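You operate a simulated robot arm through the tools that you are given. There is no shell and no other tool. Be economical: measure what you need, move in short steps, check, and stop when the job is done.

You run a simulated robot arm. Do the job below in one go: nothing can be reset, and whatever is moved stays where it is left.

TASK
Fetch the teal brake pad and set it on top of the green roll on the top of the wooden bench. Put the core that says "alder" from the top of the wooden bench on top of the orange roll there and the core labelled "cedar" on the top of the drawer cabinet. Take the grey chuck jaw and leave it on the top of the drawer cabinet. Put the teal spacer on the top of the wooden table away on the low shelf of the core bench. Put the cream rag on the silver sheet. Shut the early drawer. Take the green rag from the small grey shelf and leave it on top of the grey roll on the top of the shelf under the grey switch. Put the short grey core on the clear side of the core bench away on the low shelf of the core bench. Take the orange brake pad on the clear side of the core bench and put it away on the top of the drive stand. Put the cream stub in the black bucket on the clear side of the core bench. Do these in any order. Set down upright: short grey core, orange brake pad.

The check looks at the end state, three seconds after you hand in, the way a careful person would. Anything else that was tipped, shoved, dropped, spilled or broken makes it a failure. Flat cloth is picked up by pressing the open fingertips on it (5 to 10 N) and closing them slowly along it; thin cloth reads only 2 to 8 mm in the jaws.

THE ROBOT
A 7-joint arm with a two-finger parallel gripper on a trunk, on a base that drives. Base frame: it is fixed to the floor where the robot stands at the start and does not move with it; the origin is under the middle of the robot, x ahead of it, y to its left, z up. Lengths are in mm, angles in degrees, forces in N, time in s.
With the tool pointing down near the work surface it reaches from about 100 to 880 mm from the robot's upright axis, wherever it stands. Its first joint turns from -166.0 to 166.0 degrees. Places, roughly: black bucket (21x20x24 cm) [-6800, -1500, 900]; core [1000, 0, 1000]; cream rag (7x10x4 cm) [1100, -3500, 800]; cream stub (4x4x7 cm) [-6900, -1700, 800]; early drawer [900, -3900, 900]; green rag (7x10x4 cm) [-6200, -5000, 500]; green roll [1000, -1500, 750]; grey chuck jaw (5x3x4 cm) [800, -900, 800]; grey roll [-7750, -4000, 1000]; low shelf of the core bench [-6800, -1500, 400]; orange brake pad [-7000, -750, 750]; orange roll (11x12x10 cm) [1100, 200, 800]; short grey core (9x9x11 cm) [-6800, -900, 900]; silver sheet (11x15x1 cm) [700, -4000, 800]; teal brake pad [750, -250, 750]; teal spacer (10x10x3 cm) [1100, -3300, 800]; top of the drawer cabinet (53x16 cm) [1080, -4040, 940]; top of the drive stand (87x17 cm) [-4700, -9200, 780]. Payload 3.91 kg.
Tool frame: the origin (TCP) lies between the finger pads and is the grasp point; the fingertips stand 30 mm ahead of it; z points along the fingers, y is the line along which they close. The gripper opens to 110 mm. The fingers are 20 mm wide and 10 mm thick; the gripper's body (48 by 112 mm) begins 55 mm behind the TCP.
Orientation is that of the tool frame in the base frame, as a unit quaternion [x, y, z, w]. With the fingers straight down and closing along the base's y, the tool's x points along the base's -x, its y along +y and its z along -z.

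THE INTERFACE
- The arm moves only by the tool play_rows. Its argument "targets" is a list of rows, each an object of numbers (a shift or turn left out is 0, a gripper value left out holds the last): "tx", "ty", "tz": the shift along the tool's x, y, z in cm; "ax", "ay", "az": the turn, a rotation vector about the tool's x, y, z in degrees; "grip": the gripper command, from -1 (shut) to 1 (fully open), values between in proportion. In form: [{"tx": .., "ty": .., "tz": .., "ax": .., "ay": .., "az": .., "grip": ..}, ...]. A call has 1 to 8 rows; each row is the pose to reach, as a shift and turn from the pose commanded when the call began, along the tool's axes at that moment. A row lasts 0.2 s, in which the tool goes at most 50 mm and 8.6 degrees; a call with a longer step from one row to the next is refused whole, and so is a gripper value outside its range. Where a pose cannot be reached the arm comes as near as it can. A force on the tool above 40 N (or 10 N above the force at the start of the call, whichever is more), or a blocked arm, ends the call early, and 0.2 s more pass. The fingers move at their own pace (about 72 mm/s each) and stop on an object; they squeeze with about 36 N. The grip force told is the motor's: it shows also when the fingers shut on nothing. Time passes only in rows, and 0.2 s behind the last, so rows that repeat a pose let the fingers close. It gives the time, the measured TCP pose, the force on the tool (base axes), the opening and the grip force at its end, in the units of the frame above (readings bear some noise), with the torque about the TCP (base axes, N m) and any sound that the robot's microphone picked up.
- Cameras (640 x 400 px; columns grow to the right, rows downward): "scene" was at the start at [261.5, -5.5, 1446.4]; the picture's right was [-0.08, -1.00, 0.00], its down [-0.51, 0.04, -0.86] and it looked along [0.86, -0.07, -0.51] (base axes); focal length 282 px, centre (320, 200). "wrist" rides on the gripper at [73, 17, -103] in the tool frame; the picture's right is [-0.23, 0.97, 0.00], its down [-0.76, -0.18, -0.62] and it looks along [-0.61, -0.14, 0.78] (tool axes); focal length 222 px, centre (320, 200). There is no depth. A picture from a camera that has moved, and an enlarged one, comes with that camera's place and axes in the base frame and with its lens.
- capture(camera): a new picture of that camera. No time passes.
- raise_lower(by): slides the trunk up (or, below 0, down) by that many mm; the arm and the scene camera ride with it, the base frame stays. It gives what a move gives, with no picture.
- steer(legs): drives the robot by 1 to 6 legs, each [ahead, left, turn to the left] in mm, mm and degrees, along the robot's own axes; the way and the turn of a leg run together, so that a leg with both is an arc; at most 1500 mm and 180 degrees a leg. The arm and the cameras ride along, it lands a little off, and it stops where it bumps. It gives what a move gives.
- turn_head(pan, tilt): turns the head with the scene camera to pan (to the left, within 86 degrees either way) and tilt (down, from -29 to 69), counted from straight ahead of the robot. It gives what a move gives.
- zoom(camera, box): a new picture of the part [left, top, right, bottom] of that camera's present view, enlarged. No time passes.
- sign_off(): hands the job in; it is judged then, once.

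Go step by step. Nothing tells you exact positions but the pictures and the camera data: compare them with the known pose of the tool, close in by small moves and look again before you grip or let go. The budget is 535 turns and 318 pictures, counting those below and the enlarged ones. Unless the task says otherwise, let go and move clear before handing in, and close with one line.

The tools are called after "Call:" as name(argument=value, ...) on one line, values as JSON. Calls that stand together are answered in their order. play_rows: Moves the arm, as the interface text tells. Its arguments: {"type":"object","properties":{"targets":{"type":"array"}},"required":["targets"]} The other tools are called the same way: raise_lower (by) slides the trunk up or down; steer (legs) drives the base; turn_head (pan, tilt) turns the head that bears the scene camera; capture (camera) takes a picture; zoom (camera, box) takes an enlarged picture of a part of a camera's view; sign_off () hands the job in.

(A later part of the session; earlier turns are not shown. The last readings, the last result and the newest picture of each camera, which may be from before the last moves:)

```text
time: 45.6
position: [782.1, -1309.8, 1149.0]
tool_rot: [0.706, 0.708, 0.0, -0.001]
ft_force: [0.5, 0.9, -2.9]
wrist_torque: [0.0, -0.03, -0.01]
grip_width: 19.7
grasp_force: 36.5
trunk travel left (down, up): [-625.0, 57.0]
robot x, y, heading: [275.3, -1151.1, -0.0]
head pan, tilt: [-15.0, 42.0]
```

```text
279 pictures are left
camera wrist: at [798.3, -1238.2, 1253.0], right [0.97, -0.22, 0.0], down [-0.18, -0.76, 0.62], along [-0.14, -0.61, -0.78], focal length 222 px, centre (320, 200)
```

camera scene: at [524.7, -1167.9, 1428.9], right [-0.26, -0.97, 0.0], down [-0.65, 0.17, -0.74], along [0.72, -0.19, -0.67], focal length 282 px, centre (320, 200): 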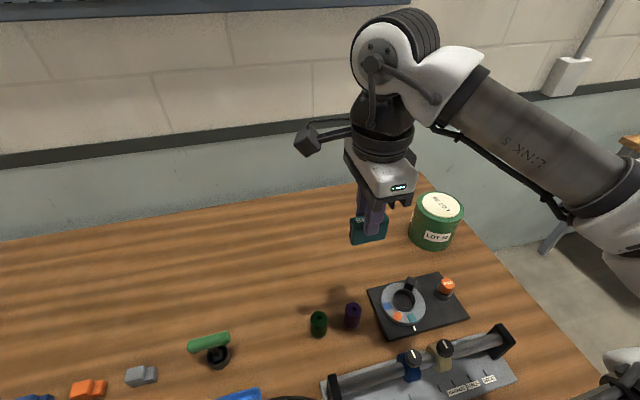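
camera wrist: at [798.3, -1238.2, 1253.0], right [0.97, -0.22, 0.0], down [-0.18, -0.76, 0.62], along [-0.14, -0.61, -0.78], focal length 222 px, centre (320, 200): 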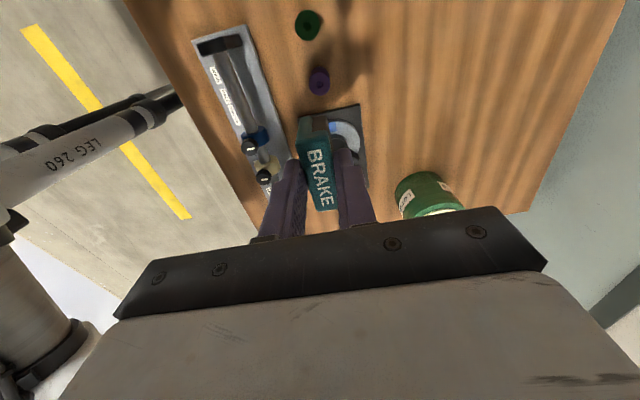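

Green roll is near (975,-1632), top ≈ 905. I drive 320 further and extend over it.

Call:
steer(legs=[[0, -320, 0]])

Call:
play_rows(targets=[{"ty": 4}, {"ty": 8}, {"ty": 11}])

Call:
capture(camera="scene")

Call:
capture(camera="wrist")

```text
time: 48.7
position: [783.6, -1627.6, 1149.2]
tool_rot: [0.705, 0.71, 0.0, -0.001]
ft_force: [-0.5, 0.1, -0.8]
wrist_torque: [0.02, 0.01, 0.0]
grip_width: 19.5
grasp_force: 36.2
trunk travel left (down, up): [-625.0, 57.0]
robot x, y, heading: [272.7, -1469.2, 0.1]
head pan, tilt: [-15.0, 42.0]
```

```text
time: 49.5
position: [896.1, -1626.6, 1149.0]
tool_rot: [0.705, 0.709, 0.001, -0.001]
ft_force: [-1.1, -0.6, -2.1]
wrist_torque: [0.04, -0.03, 0.01]
grip_width: 19.6
grasp_force: 36.2
trunk travel left (down, up): [-625.0, 57.0]
robot x, y, heading: [274.1, -1468.1, 0.3]
head pan, tilt: [-15.0, 42.0]
```

```text
278 pictures are left
camera scene: at [526.6, -1486.7, 1428.8], right [-0.25, -0.97, 0.0], down [-0.65, 0.17, -0.74], along [0.72, -0.19, -0.67], focal length 282 px, centre (320, 200)
```

scene: 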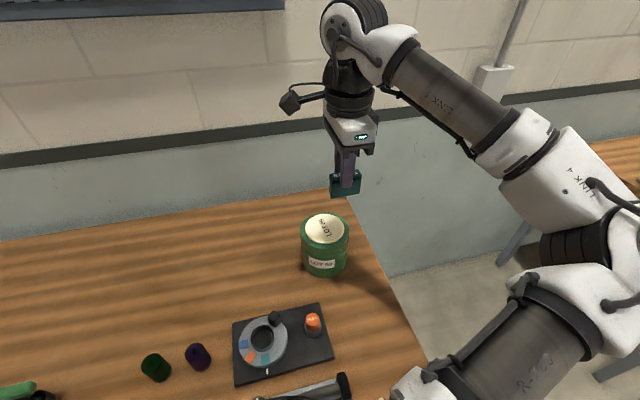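

```text
277 pictures are left
camera wrist: at [911.5, -1555.7, 1252.4], right [0.97, -0.22, 0.0], down [-0.17, -0.76, 0.62], along [-0.14, -0.61, -0.78], focal length 222 px, centre (320, 200)
```

wrist: 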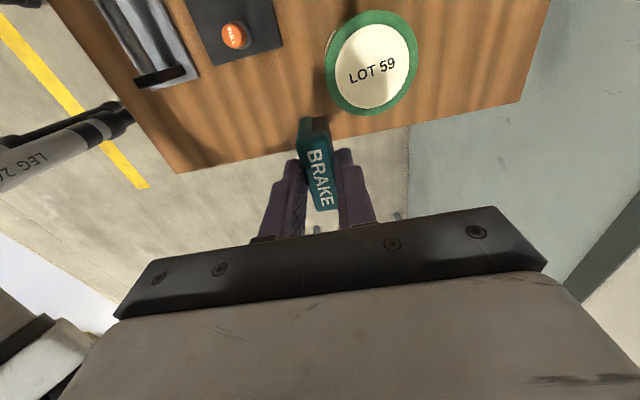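

Green roll top is at about (964,-1613,925). I move over it and lower.

Call:
play_rows(targets=[{"ty": 4, "tx": 0.7}, {"ty": 6.8, "tx": 1.4}, {"ty": 6.8, "tx": 1.4, "tz": 4}, {"ty": 6.8, "tx": 1.4, "tz": 8}, {"ty": 6.8, "tx": 1.4, "tz": 12}, {"ty": 6.8, "tx": 1.4, "tz": 14.5}])

Call:
capture(camera="wrist")

Call:
zoom(camera="scene", box=[240, 120, 420, 300])

```text
time: 50.9
position: [960.4, -1612.5, 1003.9]
tool_rot: [0.705, 0.709, 0.001, 0.0]
ft_force: [-0.6, -0.5, -2.1]
wrist_torque: [0.01, -0.01, -0.01]
grip_width: 19.6
grasp_force: 35.8
trunk travel left (down, up): [-625.0, 57.0]
robot x, y, heading: [270.9, -1465.5, 0.3]
head pan, tilt: [-15.0, 42.0]
```

```text
276 pictures are left
camera wrist: at [978.7, -1540.7, 1107.7], right [0.97, -0.22, 0.0], down [-0.17, -0.76, 0.62], along [-0.14, -0.61, -0.78], focal length 222 px, centre (320, 200)
```

wrist: 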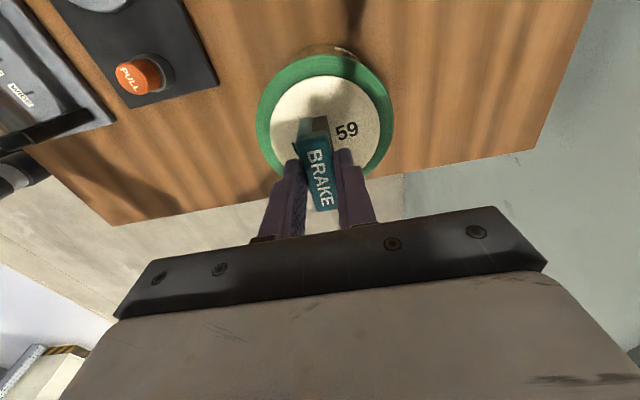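

```text
2.22 times, centred on (330, 210) of scene
camera zoom: at [526.2, -1486.7, 1428.9], right [-0.25, -0.97, 0.0], down [-0.65, 0.17, -0.74], along [0.72, -0.19, -0.67], focal length 627 px, centre (298, 178)
```

zoom: 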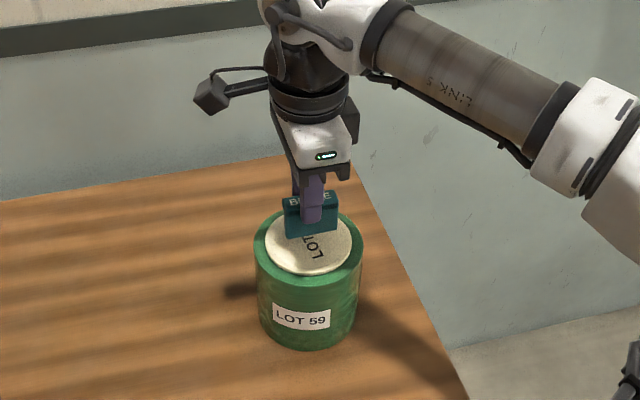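

Slight shift to the centre and lower to contact.

Call:
play_rows(targets=[{"ty": 0.6, "tx": 0.4, "tz": 0.8}, {"ty": 0.6, "tx": 0.4, "tz": 1.5}, {"ty": 0.6, "tx": 0.4, "tz": 1.9}, {"ty": 0.6, "tx": 0.4, "tz": 2.2}, {"ty": 0.6, "tx": 0.4, "tz": 2.5}, {"ty": 0.6, "tx": 0.4, "tz": 2.8}])

```text
time: 52.3
position: [966.7, -1608.3, 981.3]
tool_rot: [0.705, 0.709, 0.004, 0.001]
ft_force: [-0.2, -1.4, 35.6]
wrist_torque: [-0.02, 0.06, -0.01]
grip_width: 19.7
grasp_force: 36.1
trunk travel left (down, up): [-625.0, 57.0]
robot x, y, heading: [274.1, -1466.6, 0.2]
head pan, tilt: [-15.0, 42.0]
```

In contact (35 N); I ease up a little and release.

Call:
play_rows(targets=[{"tz": -0.45}, {"tz": -0.45}])

Call:
play_rows(targets=[{"grip": -0.2}, {"grip": 0.2}, {"grip": 0.2}])

Call:
capture(camera="wrist")

```text
time: 52.9
position: [966.2, -1608.4, 979.7]
tool_rot: [0.705, 0.71, 0.001, -0.001]
ft_force: [-0.2, -0.1, 9.6]
wrist_torque: [-0.05, -0.11, -0.04]
grip_width: 19.5
grasp_force: 36.1
trunk travel left (down, up): [-625.0, 57.0]
robot x, y, heading: [272.4, -1467.8, 0.4]
head pan, tilt: [-15.0, 42.0]
```

```text
time: 53.7
position: [967.7, -1608.8, 982.1]
tool_rot: [0.705, 0.709, 0.0, -0.001]
ft_force: [-0.7, 0.5, -0.3]
wrist_torque: [0.01, 0.0, -0.03]
grip_width: 66.2
grasp_force: 0.0
trunk travel left (down, up): [-625.0, 57.0]
robot x, y, heading: [273.6, -1466.8, 0.2]
head pan, tilt: [-15.0, 42.0]
```

```text
274 pictures are left
camera wrist: at [983.7, -1536.9, 1084.8], right [0.98, -0.22, 0.0], down [-0.17, -0.76, 0.62], along [-0.14, -0.61, -0.78], focal length 222 px, centre (320, 200)
```

wrist: 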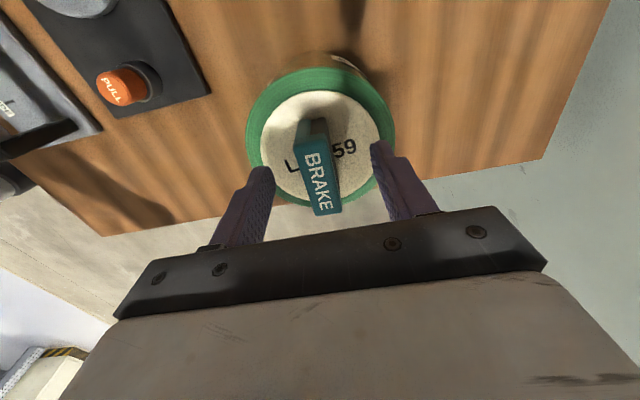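

The pad stands on the green roll. I rise, retract, and drive back to the grey chuck jaw near (784,-883).

Call:
play_rows(targets=[{"tz": -4.5}, {"tz": -9}, {"tz": -13.5}, {"tz": -16}, {"tz": -16, "ty": -5}, {"tz": -16, "ty": -10}, {"tz": -16, "ty": -15}, {"tz": -16, "ty": -18}])

Call:
zoom(camera="scene", box=[200, 150, 440, 390])

Call:
steer(legs=[[0, 730, 0]])

Call:
capture(camera="wrist")

```text
time: 55.5
position: [785.9, -1610.2, 1141.5]
tool_rot: [0.705, 0.709, 0.001, 0.0]
ft_force: [0.3, -0.2, 0.7]
wrist_torque: [0.02, 0.0, -0.01]
grip_width: 66.0
grasp_force: 0.1
trunk travel left (down, up): [-625.0, 57.0]
robot x, y, heading: [274.6, -1469.9, 0.2]
head pan, tilt: [-15.0, 42.0]
```

```text
1.67 times, centred on (320, 270) of scene
camera zoom: at [525.8, -1486.7, 1429.0], right [-0.25, -0.97, 0.0], down [-0.65, 0.17, -0.74], along [0.72, -0.19, -0.67], focal length 470 px, centre (320, 83)
```

zoom: 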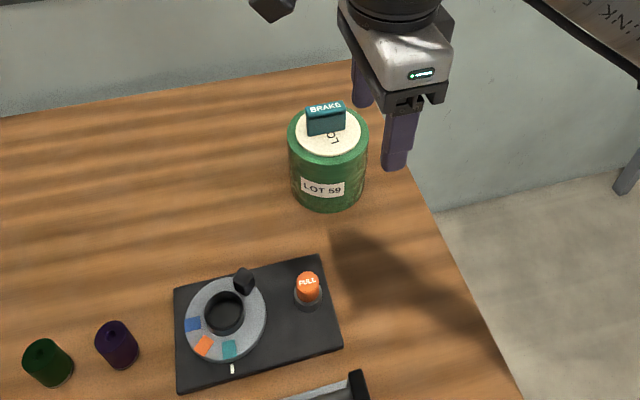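

```text
time: 61.6
position: [781.2, -880.7, 1141.7]
tool_rot: [0.705, 0.709, 0.001, -0.001]
ft_force: [-0.5, 0.0, 0.0]
wrist_torque: [0.02, 0.0, 0.0]
grip_width: 66.1
grasp_force: 0.1
trunk travel left (down, up): [-625.0, 57.0]
robot x, y, heading: [273.0, -739.4, 0.2]
head pan, tilt: [-15.0, 42.0]
```

```text
272 pictures are left
camera wrist: at [798.4, -809.1, 1245.9], right [0.98, -0.22, 0.0], down [-0.17, -0.76, 0.62], along [-0.14, -0.61, -0.78], focal length 222 px, centre (320, 200)
```

wrist: 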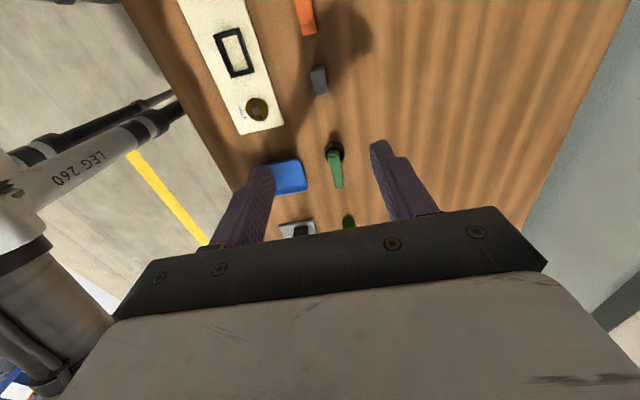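

Grey jaw lies at about (780,-884). I lower toward it.

Call:
play_rows(targets=[{"tz": 4.5}, {"tz": 9}, {"tz": 13.5}, {"tz": 18}, {"tz": 20}])

Call:
capture(camera="wrist")

Call:
capture(camera="scene")

```text
time: 62.8
position: [781.4, -880.8, 941.6]
tool_rot: [0.705, 0.709, 0.001, 0.0]
ft_force: [-0.2, 0.0, 0.7]
wrist_torque: [0.02, 0.01, 0.05]
grip_width: 66.0
grasp_force: 0.1
trunk travel left (down, up): [-625.0, 57.0]
robot x, y, heading: [268.1, -738.2, 0.1]
head pan, tilt: [-15.0, 42.0]
```

```text
271 pictures are left
camera wrist: at [798.8, -809.1, 1045.4], right [0.97, -0.22, 0.0], down [-0.17, -0.76, 0.62], along [-0.14, -0.61, -0.78], focal length 222 px, centre (320, 200)
```

wrist: 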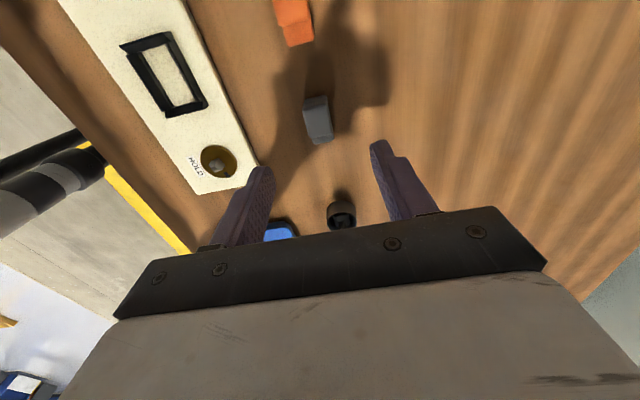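

```text
270 pictures are left
camera scene: at [521.9, -758.4, 1429.0], right [-0.25, -0.97, 0.0], down [-0.65, 0.17, -0.74], along [0.72, -0.19, -0.67], focal length 282 px, centre (320, 200)
```

scene: 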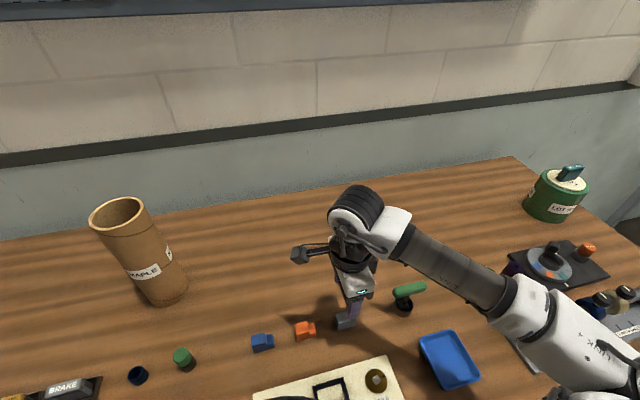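

Jaw at (781,-877), top ≈845. I lower to grip it.

Call:
play_rows(targets=[{"tz": 4, "tx": 0.35}, {"tz": 6.5, "tx": 0.35}, {"tz": 6.5, "tx": 0.35}])

Call:
capture(camera="wrist")

Call:
zoom(camera="scene", box=[260, 240, 440, 380])

```text
time: 63.6
position: [783.2, -876.9, 875.4]
tool_rot: [0.705, 0.709, 0.002, 0.0]
ft_force: [0.8, -0.4, 0.1]
wrist_torque: [0.01, 0.01, 0.01]
grip_width: 65.9
grasp_force: 0.1
trunk travel left (down, up): [-625.0, 57.0]
robot x, y, heading: [269.7, -739.1, 0.3]
head pan, tilt: [-15.0, 42.0]
```

```text
269 pictures are left
camera wrist: at [799.3, -805.5, 979.9], right [0.98, -0.22, 0.0], down [-0.17, -0.76, 0.62], along [-0.14, -0.61, -0.78], focal length 222 px, centre (320, 200)
```

wrist: 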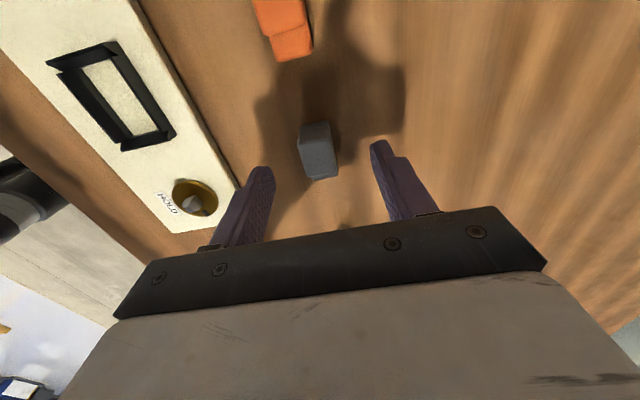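

```text
2.86 times, centred on (350, 310) of scene
camera zoom: at [521.9, -758.4, 1429.0], right [-0.25, -0.97, 0.0], down [-0.65, 0.17, -0.74], along [0.72, -0.19, -0.67], focal length 806 px, centre (234, -114)
```

zoom: 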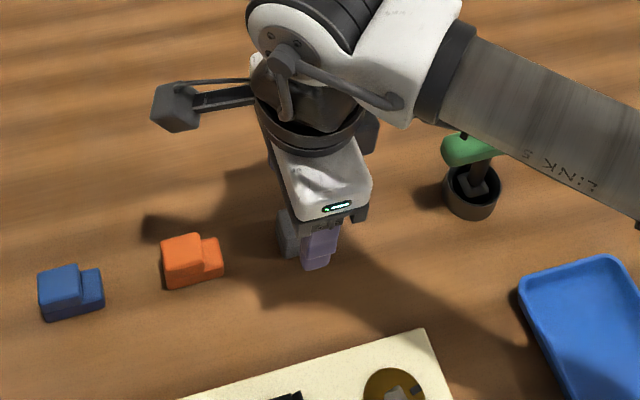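

Call:
zoom(camera="wrist", box=[240, 90, 400, 220])

```text
3.08 times, centred on (320, 155) of wrist
camera zoom: at [799.3, -805.5, 979.9], right [0.98, -0.22, 0.0], down [-0.17, -0.76, 0.62], along [-0.14, -0.61, -0.78], focal length 684 px, centre (320, 338)
```

zoom: 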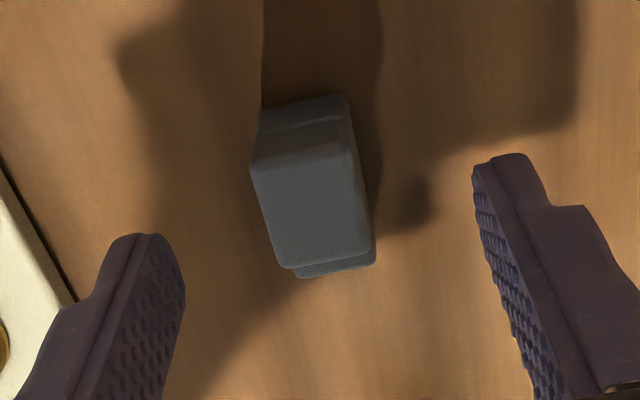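

Call:
play_rows(targets=[{"tz": 1.4, "tx": 0.2}, {"tz": 2.7, "tx": 0.2}, {"tz": 2.7, "tx": 0.2, "grip": -1}, {"tz": 2.7, "tx": 0.2, "grip": -1}, {"tz": 2.7, "tx": 0.2, "grip": -1}, {"tz": 2.7, "tx": 0.2, "grip": -1}, {"tz": 1, "tx": 0.2, "grip": -1}, {"tz": -2, "tx": 0.2, "grip": -1}])

Call:
capture(camera="wrist")

```text
time: 65.4
position: [782.8, -874.4, 896.5]
tool_rot: [0.705, 0.709, 0.001, -0.001]
ft_force: [-0.6, 0.7, -0.7]
wrist_torque: [0.01, 0.01, 0.0]
grip_width: 23.8
grasp_force: 36.3
trunk travel left (down, up): [-625.0, 57.0]
robot x, y, heading: [266.7, -741.6, 0.3]
head pan, tilt: [-15.0, 42.0]
```

```text
266 pictures are left
camera wrist: at [798.5, -802.9, 1001.0], right [0.98, -0.22, 0.0], down [-0.17, -0.76, 0.62], along [-0.14, -0.61, -0.78], focal length 222 px, centre (320, 200)
```

wrist: 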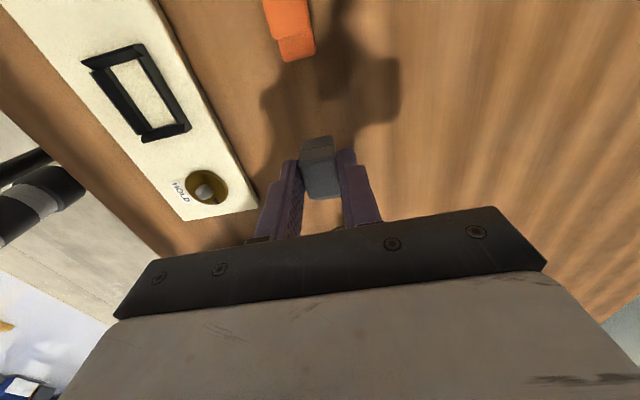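

Jaw held (23.8 mm). I raise it, back off and drive along toward the wooden table and drawer cabinet.

Call:
play_rows(targets=[{"tz": -4.5}, {"tz": -9}, {"tz": -13.5}, {"tz": -18}, {"tz": -22.5}, {"tz": -26}])

Call:
turn_head(pan=-60, tilt=25)

Call:
steer(legs=[[-250, -400, 0], [0, -1000, 0]])

Call:
capture(camera="scene")

```text
time: 66.8
position: [782.0, -876.7, 1156.5]
tool_rot: [0.705, 0.709, 0.0, 0.0]
ft_force: [-0.6, 0.8, -1.7]
wrist_torque: [0.04, -0.01, -0.01]
grip_width: 23.8
grasp_force: 35.9
trunk travel left (down, up): [-625.0, 57.0]
robot x, y, heading: [271.4, -738.5, 0.4]
head pan, tilt: [-15.0, 42.0]
```

```text
time: 67.9
position: [782.1, -875.8, 1155.9]
tool_rot: [0.705, 0.709, 0.001, -0.001]
ft_force: [1.0, 0.0, -2.2]
wrist_torque: [0.01, 0.0, -0.01]
grip_width: 23.5
grasp_force: 35.5
trunk travel left (down, up): [-625.0, 57.0]
robot x, y, heading: [270.3, -741.9, 0.4]
head pan, tilt: [-60.0, 25.0]
```

```text
time: 79.2
position: [537.0, -2275.7, 1155.6]
tool_rot: [0.707, 0.708, 0.0, -0.001]
ft_force: [-0.2, 0.0, -2.5]
wrist_torque: [0.0, -0.01, 0.0]
grip_width: 23.7
grasp_force: 36.1
trunk travel left (down, up): [-625.0, 57.0]
robot x, y, heading: [24.0, -2136.4, 0.1]
head pan, tilt: [-60.0, 25.0]
```

```text
265 pictures are left
camera scene: at [243.4, -2215.7, 1455.2], right [-0.87, -0.5, 0.0], down [-0.21, 0.37, -0.91], along [0.45, -0.78, -0.42], focal length 282 px, centre (320, 200)
```

scene: 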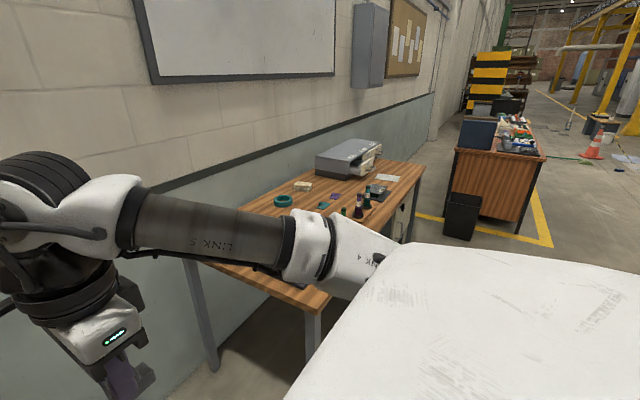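

The wooden table with the teal spacer, cream rag and a grey cabinet is ahead. I drive on and look from the front.

Call:
steer(legs=[[0, -1300, 0]])

Call:
turn_head(pan=-25, tilt=32)

Call:
capture(camera="scene")

Call:
capture(camera="wrist")

```text
time: 89.6
position: [537.5, -3590.0, 1156.5]
tool_rot: [0.707, 0.707, 0.001, -0.001]
ft_force: [0.4, -0.4, -1.9]
wrist_torque: [0.04, -0.04, -0.01]
grip_width: 23.6
grasp_force: 36.2
trunk travel left (down, up): [-625.0, 57.0]
robot x, y, heading: [25.0, -3452.4, -0.2]
head pan, tilt: [-60.0, 25.0]
```

```text
time: 90.6
position: [536.7, -3589.4, 1156.3]
tool_rot: [0.707, 0.707, 0.001, -0.001]
ft_force: [0.5, -0.3, -2.2]
wrist_torque: [0.03, 0.01, -0.02]
grip_width: 23.8
grasp_force: 35.5
trunk travel left (down, up): [-625.0, 57.0]
robot x, y, heading: [27.5, -3452.1, -0.0]
head pan, tilt: [-25.0, 32.0]
```

```text
264 pictures are left
camera scene: at [278.9, -3487.2, 1444.1], right [-0.42, -0.91, 0.0], down [-0.48, 0.22, -0.85], along [0.77, -0.36, -0.53], focal length 282 px, centre (320, 200)
```

scene: 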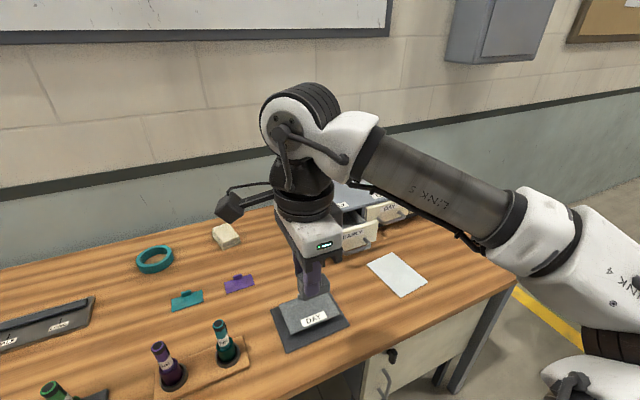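

```text
263 pictures are left
camera wrist: at [554.1, -3518.3, 1260.2], right [0.97, -0.23, 0.0], down [-0.18, -0.76, 0.62], along [-0.14, -0.61, -0.78], focal length 222 px, centre (320, 200)
```

wrist: 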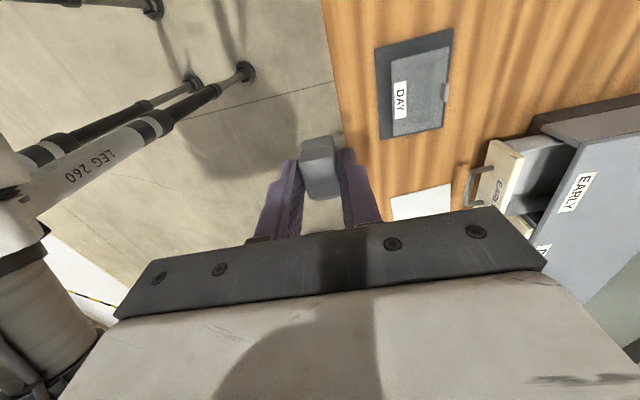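

I move 450 further to see the cabinet and drawers clearly.

Call:
steer(legs=[[0, -450, 0]])

Call:
turn_head(pan=8, tilt=35)

Call:
capture(camera="scene")

Call:
capture(camera="wrist")

```text
time: 94.7
position: [537.6, -4040.8, 1155.7]
tool_rot: [0.709, 0.705, 0.001, -0.001]
ft_force: [-0.2, -1.1, -1.7]
wrist_torque: [0.0, -0.01, -0.01]
grip_width: 23.7
grasp_force: 35.6
trunk travel left (down, up): [-625.0, 57.0]
robot x, y, heading: [27.6, -3902.6, 0.2]
head pan, tilt: [-25.0, 32.0]
```

```text
time: 95.6
position: [535.7, -4040.3, 1157.2]
tool_rot: [0.708, 0.706, 0.001, 0.0]
ft_force: [0.2, 0.2, -2.3]
wrist_torque: [0.0, -0.01, 0.0]
grip_width: 23.8
grasp_force: 35.7
trunk travel left (down, up): [-625.0, 57.0]
robot x, y, heading: [27.1, -3900.2, -0.1]
head pan, tilt: [8.0, 35.0]
```

```text
262 pictures are left
camera scene: at [284.4, -3887.2, 1439.4], right [0.14, -0.99, 0.0], down [-0.57, -0.08, -0.82], along [0.81, 0.11, -0.57], focal length 282 px, centre (320, 200)
```

scene: 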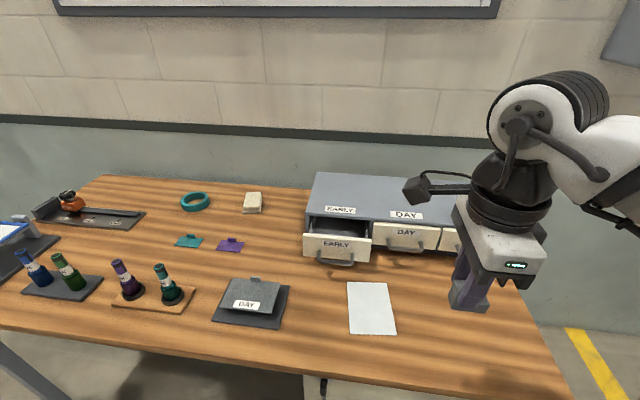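

```text
261 pictures are left
camera wrist: at [553.4, -3969.1, 1260.2], right [0.97, -0.23, 0.0], down [-0.18, -0.76, 0.62], along [-0.14, -0.61, -0.78], focal length 222 px, centre (320, 200)
```

wrist: 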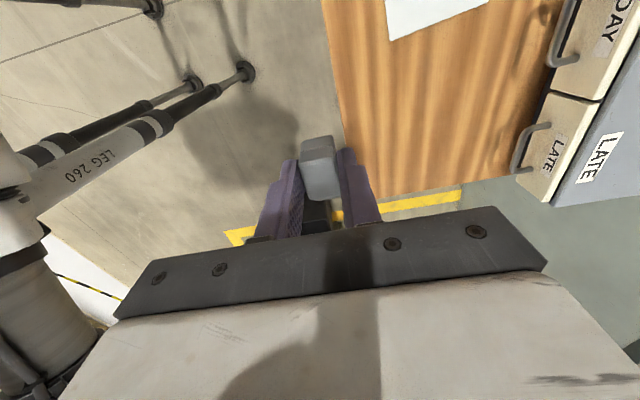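

Cabinet top (z≈940) is empty; drawers read EARLY (open), DAY, LATE. I drive ahead 300 and bring the jaw over its top.

Call:
steer(legs=[[300, 0, 0]])

Call:
play_rows(targets=[{"ty": 4.5}, {"ty": 9}, {"ty": 13.5}, {"ty": 18}, {"ty": 22, "tx": -2}, {"ty": 22.5, "tx": -6.5}, {"ty": 22.5, "tx": -9}])

Call:
turn_head(pan=-10, tilt=38)

Call:
capture(camera="scene")

Call:
capture(camera="wrist")

```text
time: 97.3
position: [739.9, -4039.5, 1156.4]
tool_rot: [0.706, 0.708, 0.001, -0.001]
ft_force: [-0.5, -0.3, -2.6]
wrist_torque: [0.03, -0.06, -0.01]
grip_width: 23.7
grasp_force: 35.6
trunk travel left (down, up): [-625.0, 57.0]
robot x, y, heading: [229.3, -3903.8, 0.0]
head pan, tilt: [8.0, 35.0]
stopped in leg 1: the robot was blocked; the commanded pose is now the measured one
```

```text
time: 98.9
position: [968.4, -4129.5, 1154.7]
tool_rot: [0.705, 0.709, 0.0, 0.0]
ft_force: [0.7, 0.2, -3.0]
wrist_torque: [-0.01, 0.01, -0.02]
grip_width: 23.3
grasp_force: 36.3
trunk travel left (down, up): [-625.0, 57.0]
robot x, y, heading: [233.4, -3898.0, 0.0]
head pan, tilt: [8.0, 35.0]
```

```text
time: 99.8
position: [967.6, -4129.0, 1154.5]
tool_rot: [0.707, 0.708, 0.0, -0.002]
ft_force: [-0.2, -0.1, -2.0]
wrist_torque: [0.03, 0.0, 0.06]
grip_width: 24.0
grasp_force: 36.2
trunk travel left (down, up): [-625.0, 57.0]
robot x, y, heading: [229.8, -3903.4, -0.1]
head pan, tilt: [-10.0, 38.0]
```

```text
260 pictures are left
camera scene: at [487.5, -3914.9, 1434.9], right [-0.17, -0.98, 0.0], down [-0.61, 0.11, -0.79], along [0.78, -0.14, -0.62], focal length 282 px, centre (320, 200)
```

scene: 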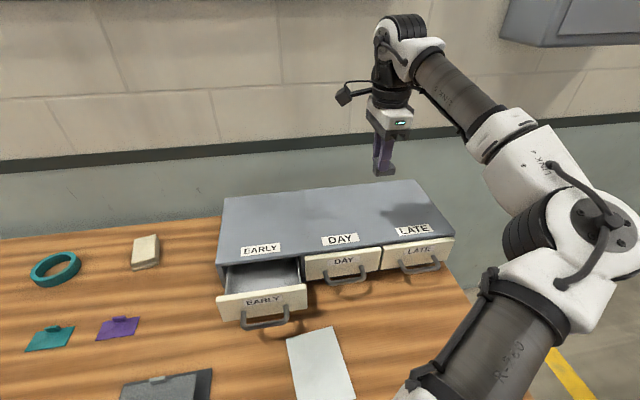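

```text
259 pictures are left
camera wrist: at [985.1, -4057.3, 1258.5], right [0.97, -0.23, 0.0], down [-0.18, -0.76, 0.62], along [-0.14, -0.61, -0.78], focal length 222 px, centre (320, 200)
```

wrist: 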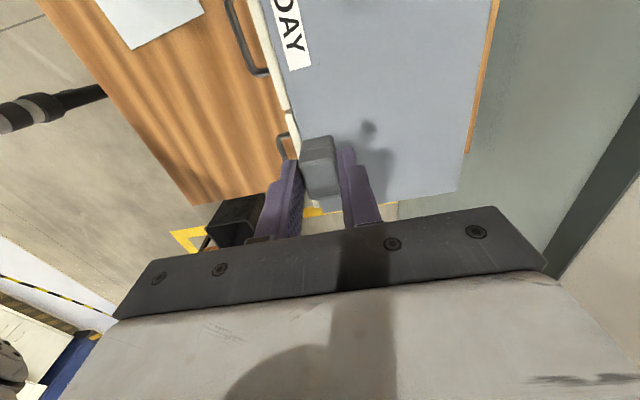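

The base touched something under the table and stopped at x=230; reach still suffices. I extend over the cabinet top and lower the jaw.

Call:
play_rows(targets=[{"ty": 4.5}, {"ty": 9}, {"ty": 9, "tz": 4.5}, {"ty": 9, "tz": 9}, {"ty": 9, "tz": 13}, {"ty": 9, "tz": 14.5}])

Call:
capture(camera="wrist")

Call:
zoom(camera="scene", box=[200, 100, 480, 340])

```text
time: 101.2
position: [1056.6, -4127.8, 1009.6]
tool_rot: [0.707, 0.708, 0.001, 0.0]
ft_force: [-0.5, 0.3, -2.3]
wrist_torque: [-0.04, 0.0, 0.0]
grip_width: 23.7
grasp_force: 36.2
trunk travel left (down, up): [-625.0, 57.0]
robot x, y, heading: [228.6, -3902.4, 0.1]
head pan, tilt: [-10.0, 38.0]
```

```text
258 pictures are left
camera wrist: at [1074.0, -4056.4, 1113.1], right [0.97, -0.23, 0.0], down [-0.18, -0.76, 0.62], along [-0.14, -0.61, -0.78], focal length 222 px, centre (320, 200)
```

wrist: 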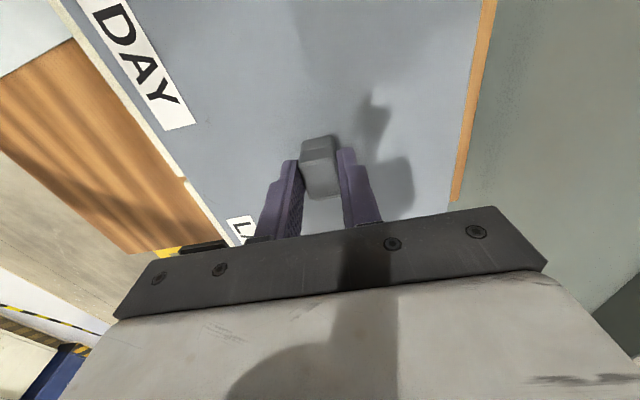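

```text
1.67 times, centred on (340, 220) of scene
camera zoom: at [487.5, -3914.9, 1434.9], right [-0.17, -0.98, 0.0], down [-0.61, 0.11, -0.79], along [0.78, -0.14, -0.62], focal length 470 px, centre (287, 167)
```

zoom: 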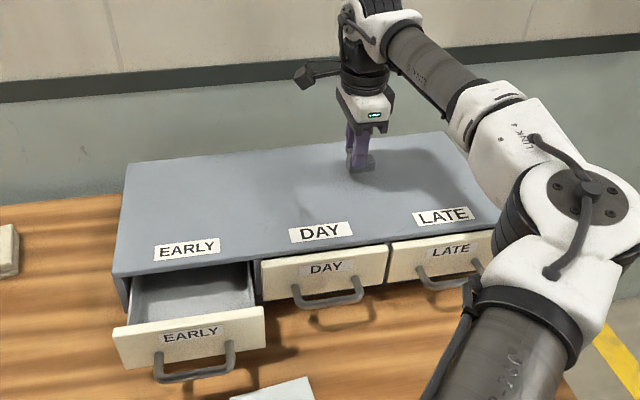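

Call:
play_rows(targets=[{"tz": 1.2}, {"tz": 1.8}, {"tz": 2.2}, {"tz": 2.5}, {"tz": 2.7}, {"tz": 2.9}])

```text
time: 102.5
position: [1058.2, -4128.7, 985.8]
tool_rot: [0.707, 0.708, 0.002, 0.004]
ft_force: [8.7, -3.0, 32.1]
wrist_torque: [-0.42, -0.17, 0.06]
grip_width: 23.9
grasp_force: 36.1
trunk travel left (down, up): [-625.0, 57.0]
robot x, y, heading: [231.6, -3902.6, -0.2]
head pan, tilt: [-10.0, 38.0]
```

Call:
play_rows(targets=[{"tz": -0.25}, {"tz": -0.25}])

Call:
play_rows(targets=[{"grip": -0.3}, {"grip": 0.1}, {"grip": 0.1}, {"tz": -3, "grip": 0.1}, {"tz": -7, "grip": 0.1}, {"tz": -11, "grip": 0.1}])

Call:
capture(camera="wrist")

```text
time: 103.2
position: [1055.9, -4128.6, 984.9]
tool_rot: [0.707, 0.707, 0.002, 0.001]
ft_force: [11.4, -4.6, 30.2]
wrist_torque: [-0.63, -0.4, 0.2]
grip_width: 23.9
grasp_force: 36.1
trunk travel left (down, up): [-625.0, 57.0]
robot x, y, heading: [228.8, -3902.8, 0.0]
head pan, tilt: [-10.0, 38.0]
```

```text
time: 104.5
position: [1056.9, -4129.5, 1093.8]
tool_rot: [0.706, 0.708, 0.001, -0.001]
ft_force: [-0.3, 1.0, -0.2]
wrist_torque: [0.01, 0.01, -0.02]
grip_width: 60.6
grasp_force: 0.1
trunk travel left (down, up): [-625.0, 57.0]
robot x, y, heading: [228.2, -3898.6, -0.1]
head pan, tilt: [-10.0, 38.0]
```

```text
256 pictures are left
camera wrist: at [1074.0, -4057.6, 1198.6], right [0.97, -0.23, 0.0], down [-0.18, -0.76, 0.62], along [-0.14, -0.61, -0.78], focal length 222 px, centre (320, 200)
```

wrist: 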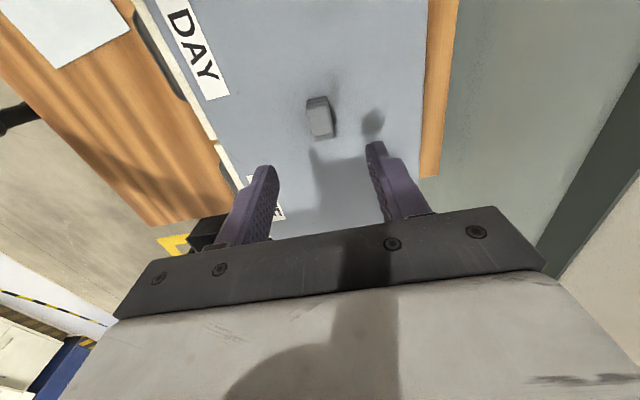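

Jaw sits on the cabinet. Next I turn the gripper back, close it and go in front of the EARLY drawer to push it shut.

Call:
play_rows(targets=[{"ty": -3.9, "tx": 0, "az": -8.5}, {"ty": -8, "tx": 2, "az": -17}, {"ty": -12, "tx": 5, "az": -25}, {"ty": -16, "tx": 8, "az": -33}, {"ty": -20, "tx": 11, "az": -41}, {"ty": -24, "tx": 14, "az": -49}, {"ty": -28, "tx": 17, "az": -57, "grip": -1}, {"ty": -31.5, "tx": 20, "az": -65, "grip": -1}])

Call:
play_rows(targets=[{"az": -8.5, "grip": -1}, {"az": -17, "grip": -1}, {"az": -25, "grip": -1}])

Call:
capture(camera="wrist")

Call:
capture(camera="scene")

```text
time: 106.3
position: [740.8, -3928.1, 1095.0]
tool_rot: [0.215, 0.977, 0.001, -0.001]
ft_force: [0.6, 0.0, 0.0]
wrist_torque: [0.04, -0.01, -0.02]
grip_width: 0.0
grasp_force: 23.9
trunk travel left (down, up): [-625.0, 57.0]
robot x, y, heading: [229.9, -3899.4, -0.2]
head pan, tilt: [-10.0, 38.0]
```

```text
time: 107.2
position: [742.6, -3930.9, 1093.1]
tool_rot: [-0.001, 1.0, 0.001, -0.001]
ft_force: [0.0, 0.1, -1.3]
wrist_torque: [-0.02, 0.01, 0.01]
grip_width: 0.0
grasp_force: 36.3
trunk travel left (down, up): [-625.0, 57.0]
robot x, y, heading: [228.9, -3901.1, -0.3]
head pan, tilt: [-10.0, 38.0]
```

```text
255 pictures are left
camera wrist: at [669.7, -3914.1, 1198.4], right [0.22, 0.97, 0.0], down [0.76, -0.18, 0.62], along [0.61, -0.14, -0.78], focal length 222 px, centre (320, 200)
```

wrist: 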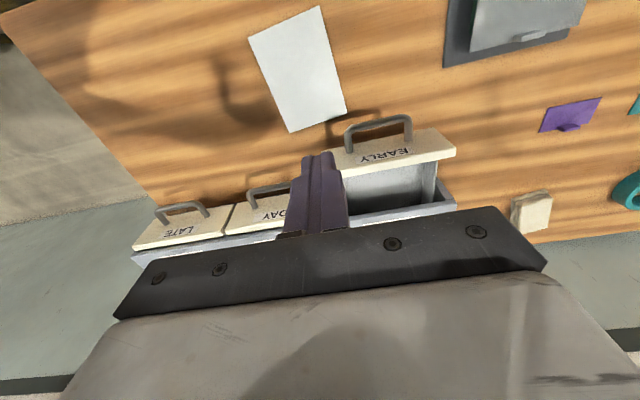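

```text
254 pictures are left
camera scene: at [487.4, -3914.8, 1434.9], right [-0.17, -0.98, 0.0], down [-0.61, 0.11, -0.79], along [0.78, -0.14, -0.62], focal length 282 px, centre (320, 200)
```

scene: 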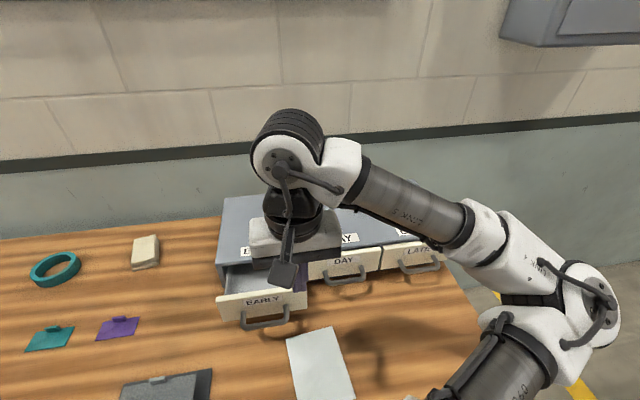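

Handle is near (811,-3857). I lower closed fingers in front of it.

Call:
play_rows(targets=[{"tx": -1, "ty": 3.7}, {"tx": -2, "ty": 7.4}, {"tx": -2, "ty": 7.4, "tz": 4.5}, {"tx": -2, "ty": 7.4, "tz": 9}, {"tx": -2, "ty": 7.4, "tz": 13.5}, {"tx": -2, "ty": 7.4, "tz": 18}, {"tx": -2, "ty": 7.4, "tz": 19.8}])

Call:
capture(camera="wrist")

Call:
zoom(camera="scene", box=[200, 180, 400, 380])

```text
time: 108.8
position: [761.2, -3855.0, 896.9]
tool_rot: [-0.001, 1.0, 0.0, -0.001]
ft_force: [-0.2, -0.4, 0.7]
wrist_torque: [0.01, 0.03, 0.01]
grip_width: 0.0
grasp_force: 35.8
trunk travel left (down, up): [-625.0, 57.0]
robot x, y, heading: [232.7, -3901.4, -0.1]
head pan, tilt: [-10.0, 38.0]
```

```text
253 pictures are left
camera wrist: at [688.7, -3839.7, 1000.9], right [0.23, 0.97, 0.0], down [0.76, -0.18, 0.62], along [0.61, -0.14, -0.78], focal length 222 px, centre (320, 200)
```

wrist: 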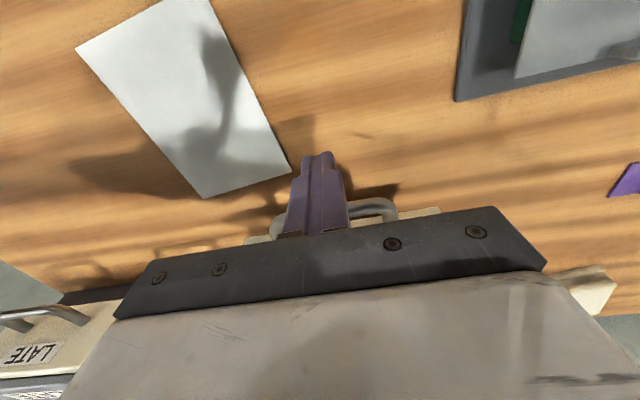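

```text
2.00 times, centred on (300, 280) of scene
camera zoom: at [487.3, -3914.8, 1434.9], right [-0.17, -0.98, 0.0], down [-0.61, 0.11, -0.79], along [0.78, -0.14, -0.62], focal length 564 px, centre (360, 40)
```

zoom: 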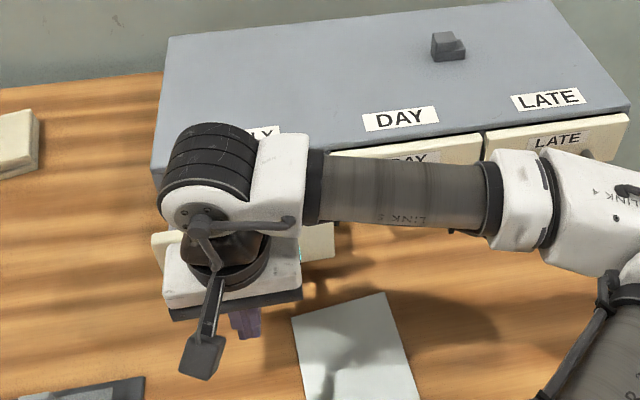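

I push forward slowly.

Call:
play_rows(targets=[{"tx": -2, "ty": 0.7}, {"tx": -4, "ty": 0.7}, {"tx": -5.5, "ty": 0.7}, {"tx": -7, "ty": 0.7}, {"tx": -8.5, "ty": 0.7}, {"tx": -10, "ty": 0.7}])

Call:
zoom(camera="scene", box=[200, 180, 400, 380])

```text
time: 110.2
position: [858.6, -3847.0, 895.6]
tool_rot: [-0.001, 1.0, 0.001, -0.004]
ft_force: [-19.7, -2.9, 1.9]
wrist_torque: [-0.02, 0.34, 0.02]
grip_width: 0.0
grasp_force: 36.2
trunk travel left (down, up): [-625.0, 57.0]
robot x, y, heading: [225.9, -3903.0, 0.0]
head pan, tilt: [-10.0, 38.0]
```

```text
2.00 times, centred on (300, 280) of scene
camera zoom: at [485.4, -3915.0, 1435.3], right [-0.17, -0.98, 0.0], down [-0.6, 0.11, -0.79], along [0.78, -0.14, -0.61], focal length 564 px, centre (360, 40)
```

zoom: 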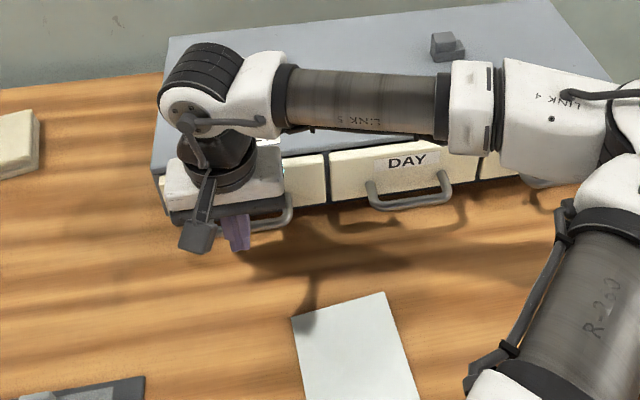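

Call:
play_rows(targets=[{"tx": -0.8}, {"tx": -1.6}, {"tx": -2.4}, {"tx": -3.2}])

Call:
capture(camera="wrist")

```text
time: 110.5
position: [857.4, -3846.6, 895.4]
tool_rot: [-0.005, 1.0, 0.0, -0.01]
ft_force: [-10.3, -1.5, 5.0]
wrist_torque: [0.01, 0.15, 0.01]
grip_width: 0.2
grasp_force: 36.4
trunk travel left (down, up): [-625.0, 57.0]
robot x, y, heading: [227.5, -3900.8, -0.0]
head pan, tilt: [-10.0, 38.0]
stopped in row 1: the force on the tool passed its limit at 47 N (the readings are from after the stop); the commanded pose is now the measured one
```

```text
250 pictures are left
camera wrist: at [787.4, -3831.6, 1000.1], right [0.22, 0.98, 0.0], down [0.77, -0.17, 0.61], along [0.59, -0.14, -0.79], focal length 222 px, centre (320, 200)
```

wrist: 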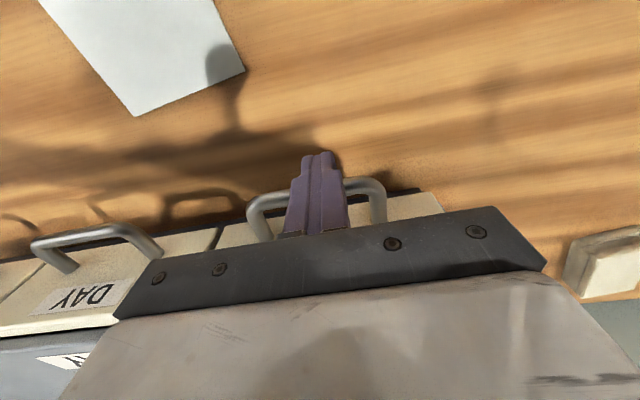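

Drawer looks shut (47 N stop). I back off, lift and check.

Call:
play_rows(targets=[{"tx": 2}, {"tx": 5}, {"tx": 8}, {"tx": 8, "tz": -5}, {"tx": 8, "tz": -10}, {"tx": 8, "ty": 4, "tz": -14}, {"tx": 8, "ty": 9, "tz": -14}, {"tx": 8, "ty": 13, "tz": -14, "grip": 1}])

Call:
turn_head(pan=0, tilt=38)

Call:
capture(camera="scene")

Call:
capture(camera="wrist")

```text
refused: row 6 steps farther than a row can; nothing moved
```

```text
time: 111.2
position: [857.8, -3847.5, 893.9]
tool_rot: [-0.004, 1.0, 0.001, -0.009]
ft_force: [-15.3, -1.0, 1.8]
wrist_torque: [0.13, 0.24, 0.01]
grip_width: 0.0
grasp_force: 36.6
trunk travel left (down, up): [-625.0, 57.0]
robot x, y, heading: [233.2, -3901.2, 0.2]
head pan, tilt: [0.0, 38.0]
```

```text
249 pictures are left
camera scene: at [487.1, -3900.0, 1435.1], right [0.0, -1.0, 0.0], down [-0.61, 0.0, -0.79], along [0.79, 0.0, -0.61], focal length 282 px, centre (320, 200)
```

scene: 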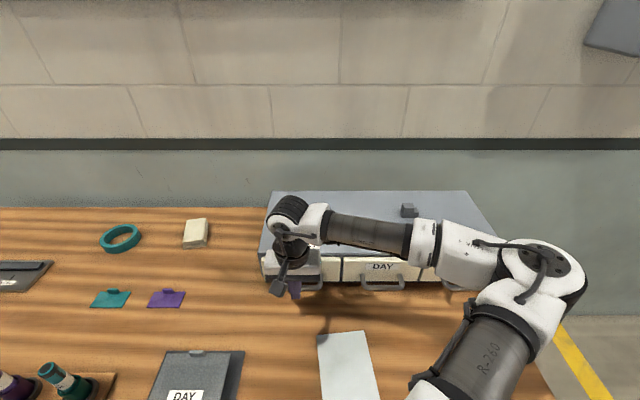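

```text
248 pictures are left
camera wrist: at [787.3, -3831.5, 999.9], right [0.22, 0.98, 0.0], down [0.77, -0.17, 0.61], along [0.59, -0.14, -0.79], focal length 222 px, centre (320, 200)
```

wrist: 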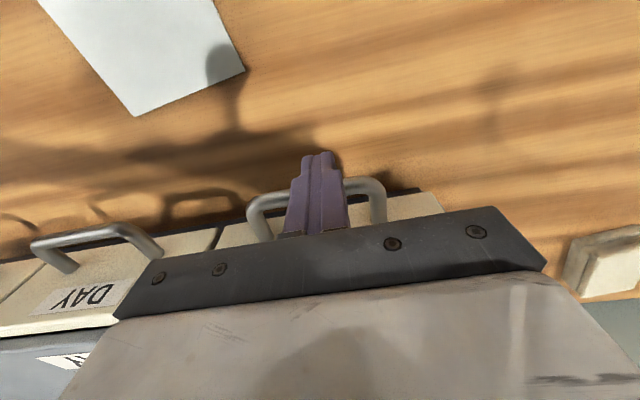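

Drawer is shut flush. Backing off in smaller steps, then heading to the cream rag near (1103,-3520).

Call:
play_rows(targets=[{"tx": 2}, {"tx": 5}, {"tx": 8}, {"tx": 8, "tz": -4.5}, {"tx": 8, "tz": -9}, {"tx": 8, "tz": -13.5, "grip": 1}, {"tx": 8, "tz": -18, "grip": 1}, {"tx": 8, "tz": -22, "grip": 1}])

Call:
steer(legs=[[-60, 0, 0], [0, 400, 0]])

Call:
turn_head(pan=-10, tilt=38)

Call:
capture(camera="scene")

Call:
capture(camera="wrist")

```text
time: 113.0
position: [783.0, -3848.3, 1116.0]
tool_rot: [-0.004, 1.0, 0.0, -0.008]
ft_force: [-0.4, 0.1, 0.8]
wrist_torque: [-0.02, -0.01, 0.0]
grip_width: 110.1
grasp_force: 0.9
trunk travel left (down, up): [-625.0, 57.0]
robot x, y, heading: [230.8, -3903.6, -0.1]
head pan, tilt: [0.0, 38.0]
```

```text
time: 117.3
position: [722.0, -3441.2, 1115.2]
tool_rot: [-0.004, 1.0, 0.001, -0.008]
ft_force: [-0.7, -0.3, -0.2]
wrist_torque: [0.04, 0.03, 0.0]
grip_width: 109.7
grasp_force: 0.1
trunk travel left (down, up): [-625.0, 57.0]
robot x, y, heading: [174.6, -3497.5, -0.0]
head pan, tilt: [0.0, 38.0]
```

```text
time: 118.0
position: [722.0, -3441.0, 1115.6]
tool_rot: [-0.004, 1.0, 0.0, -0.009]
ft_force: [-0.5, 0.3, -0.3]
wrist_torque: [-0.02, 0.0, -0.03]
grip_width: 109.9
grasp_force: 0.0
trunk travel left (down, up): [-625.0, 57.0]
robot x, y, heading: [169.6, -3495.9, -0.2]
head pan, tilt: [-10.0, 38.0]
```

```text
247 pictures are left
camera scene: at [426.9, -3509.0, 1434.9], right [-0.17, -0.99, 0.0], down [-0.61, 0.11, -0.79], along [0.78, -0.14, -0.62], focal length 282 px, centre (320, 200)
```

scene: 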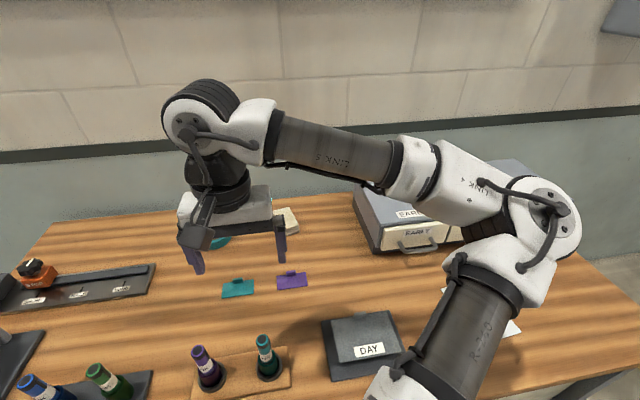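

```text
246 pictures are left
camera wrist: at [651.4, -3425.9, 1220.7], right [0.22, 0.98, 0.0], down [0.77, -0.17, 0.61], along [0.59, -0.14, -0.79], focal length 222 px, centre (320, 200)
```

wrist: 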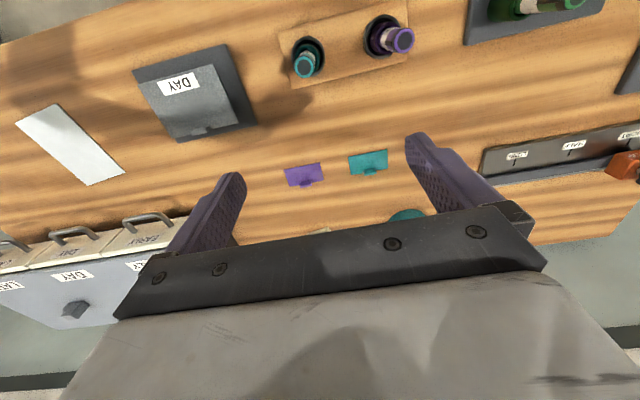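

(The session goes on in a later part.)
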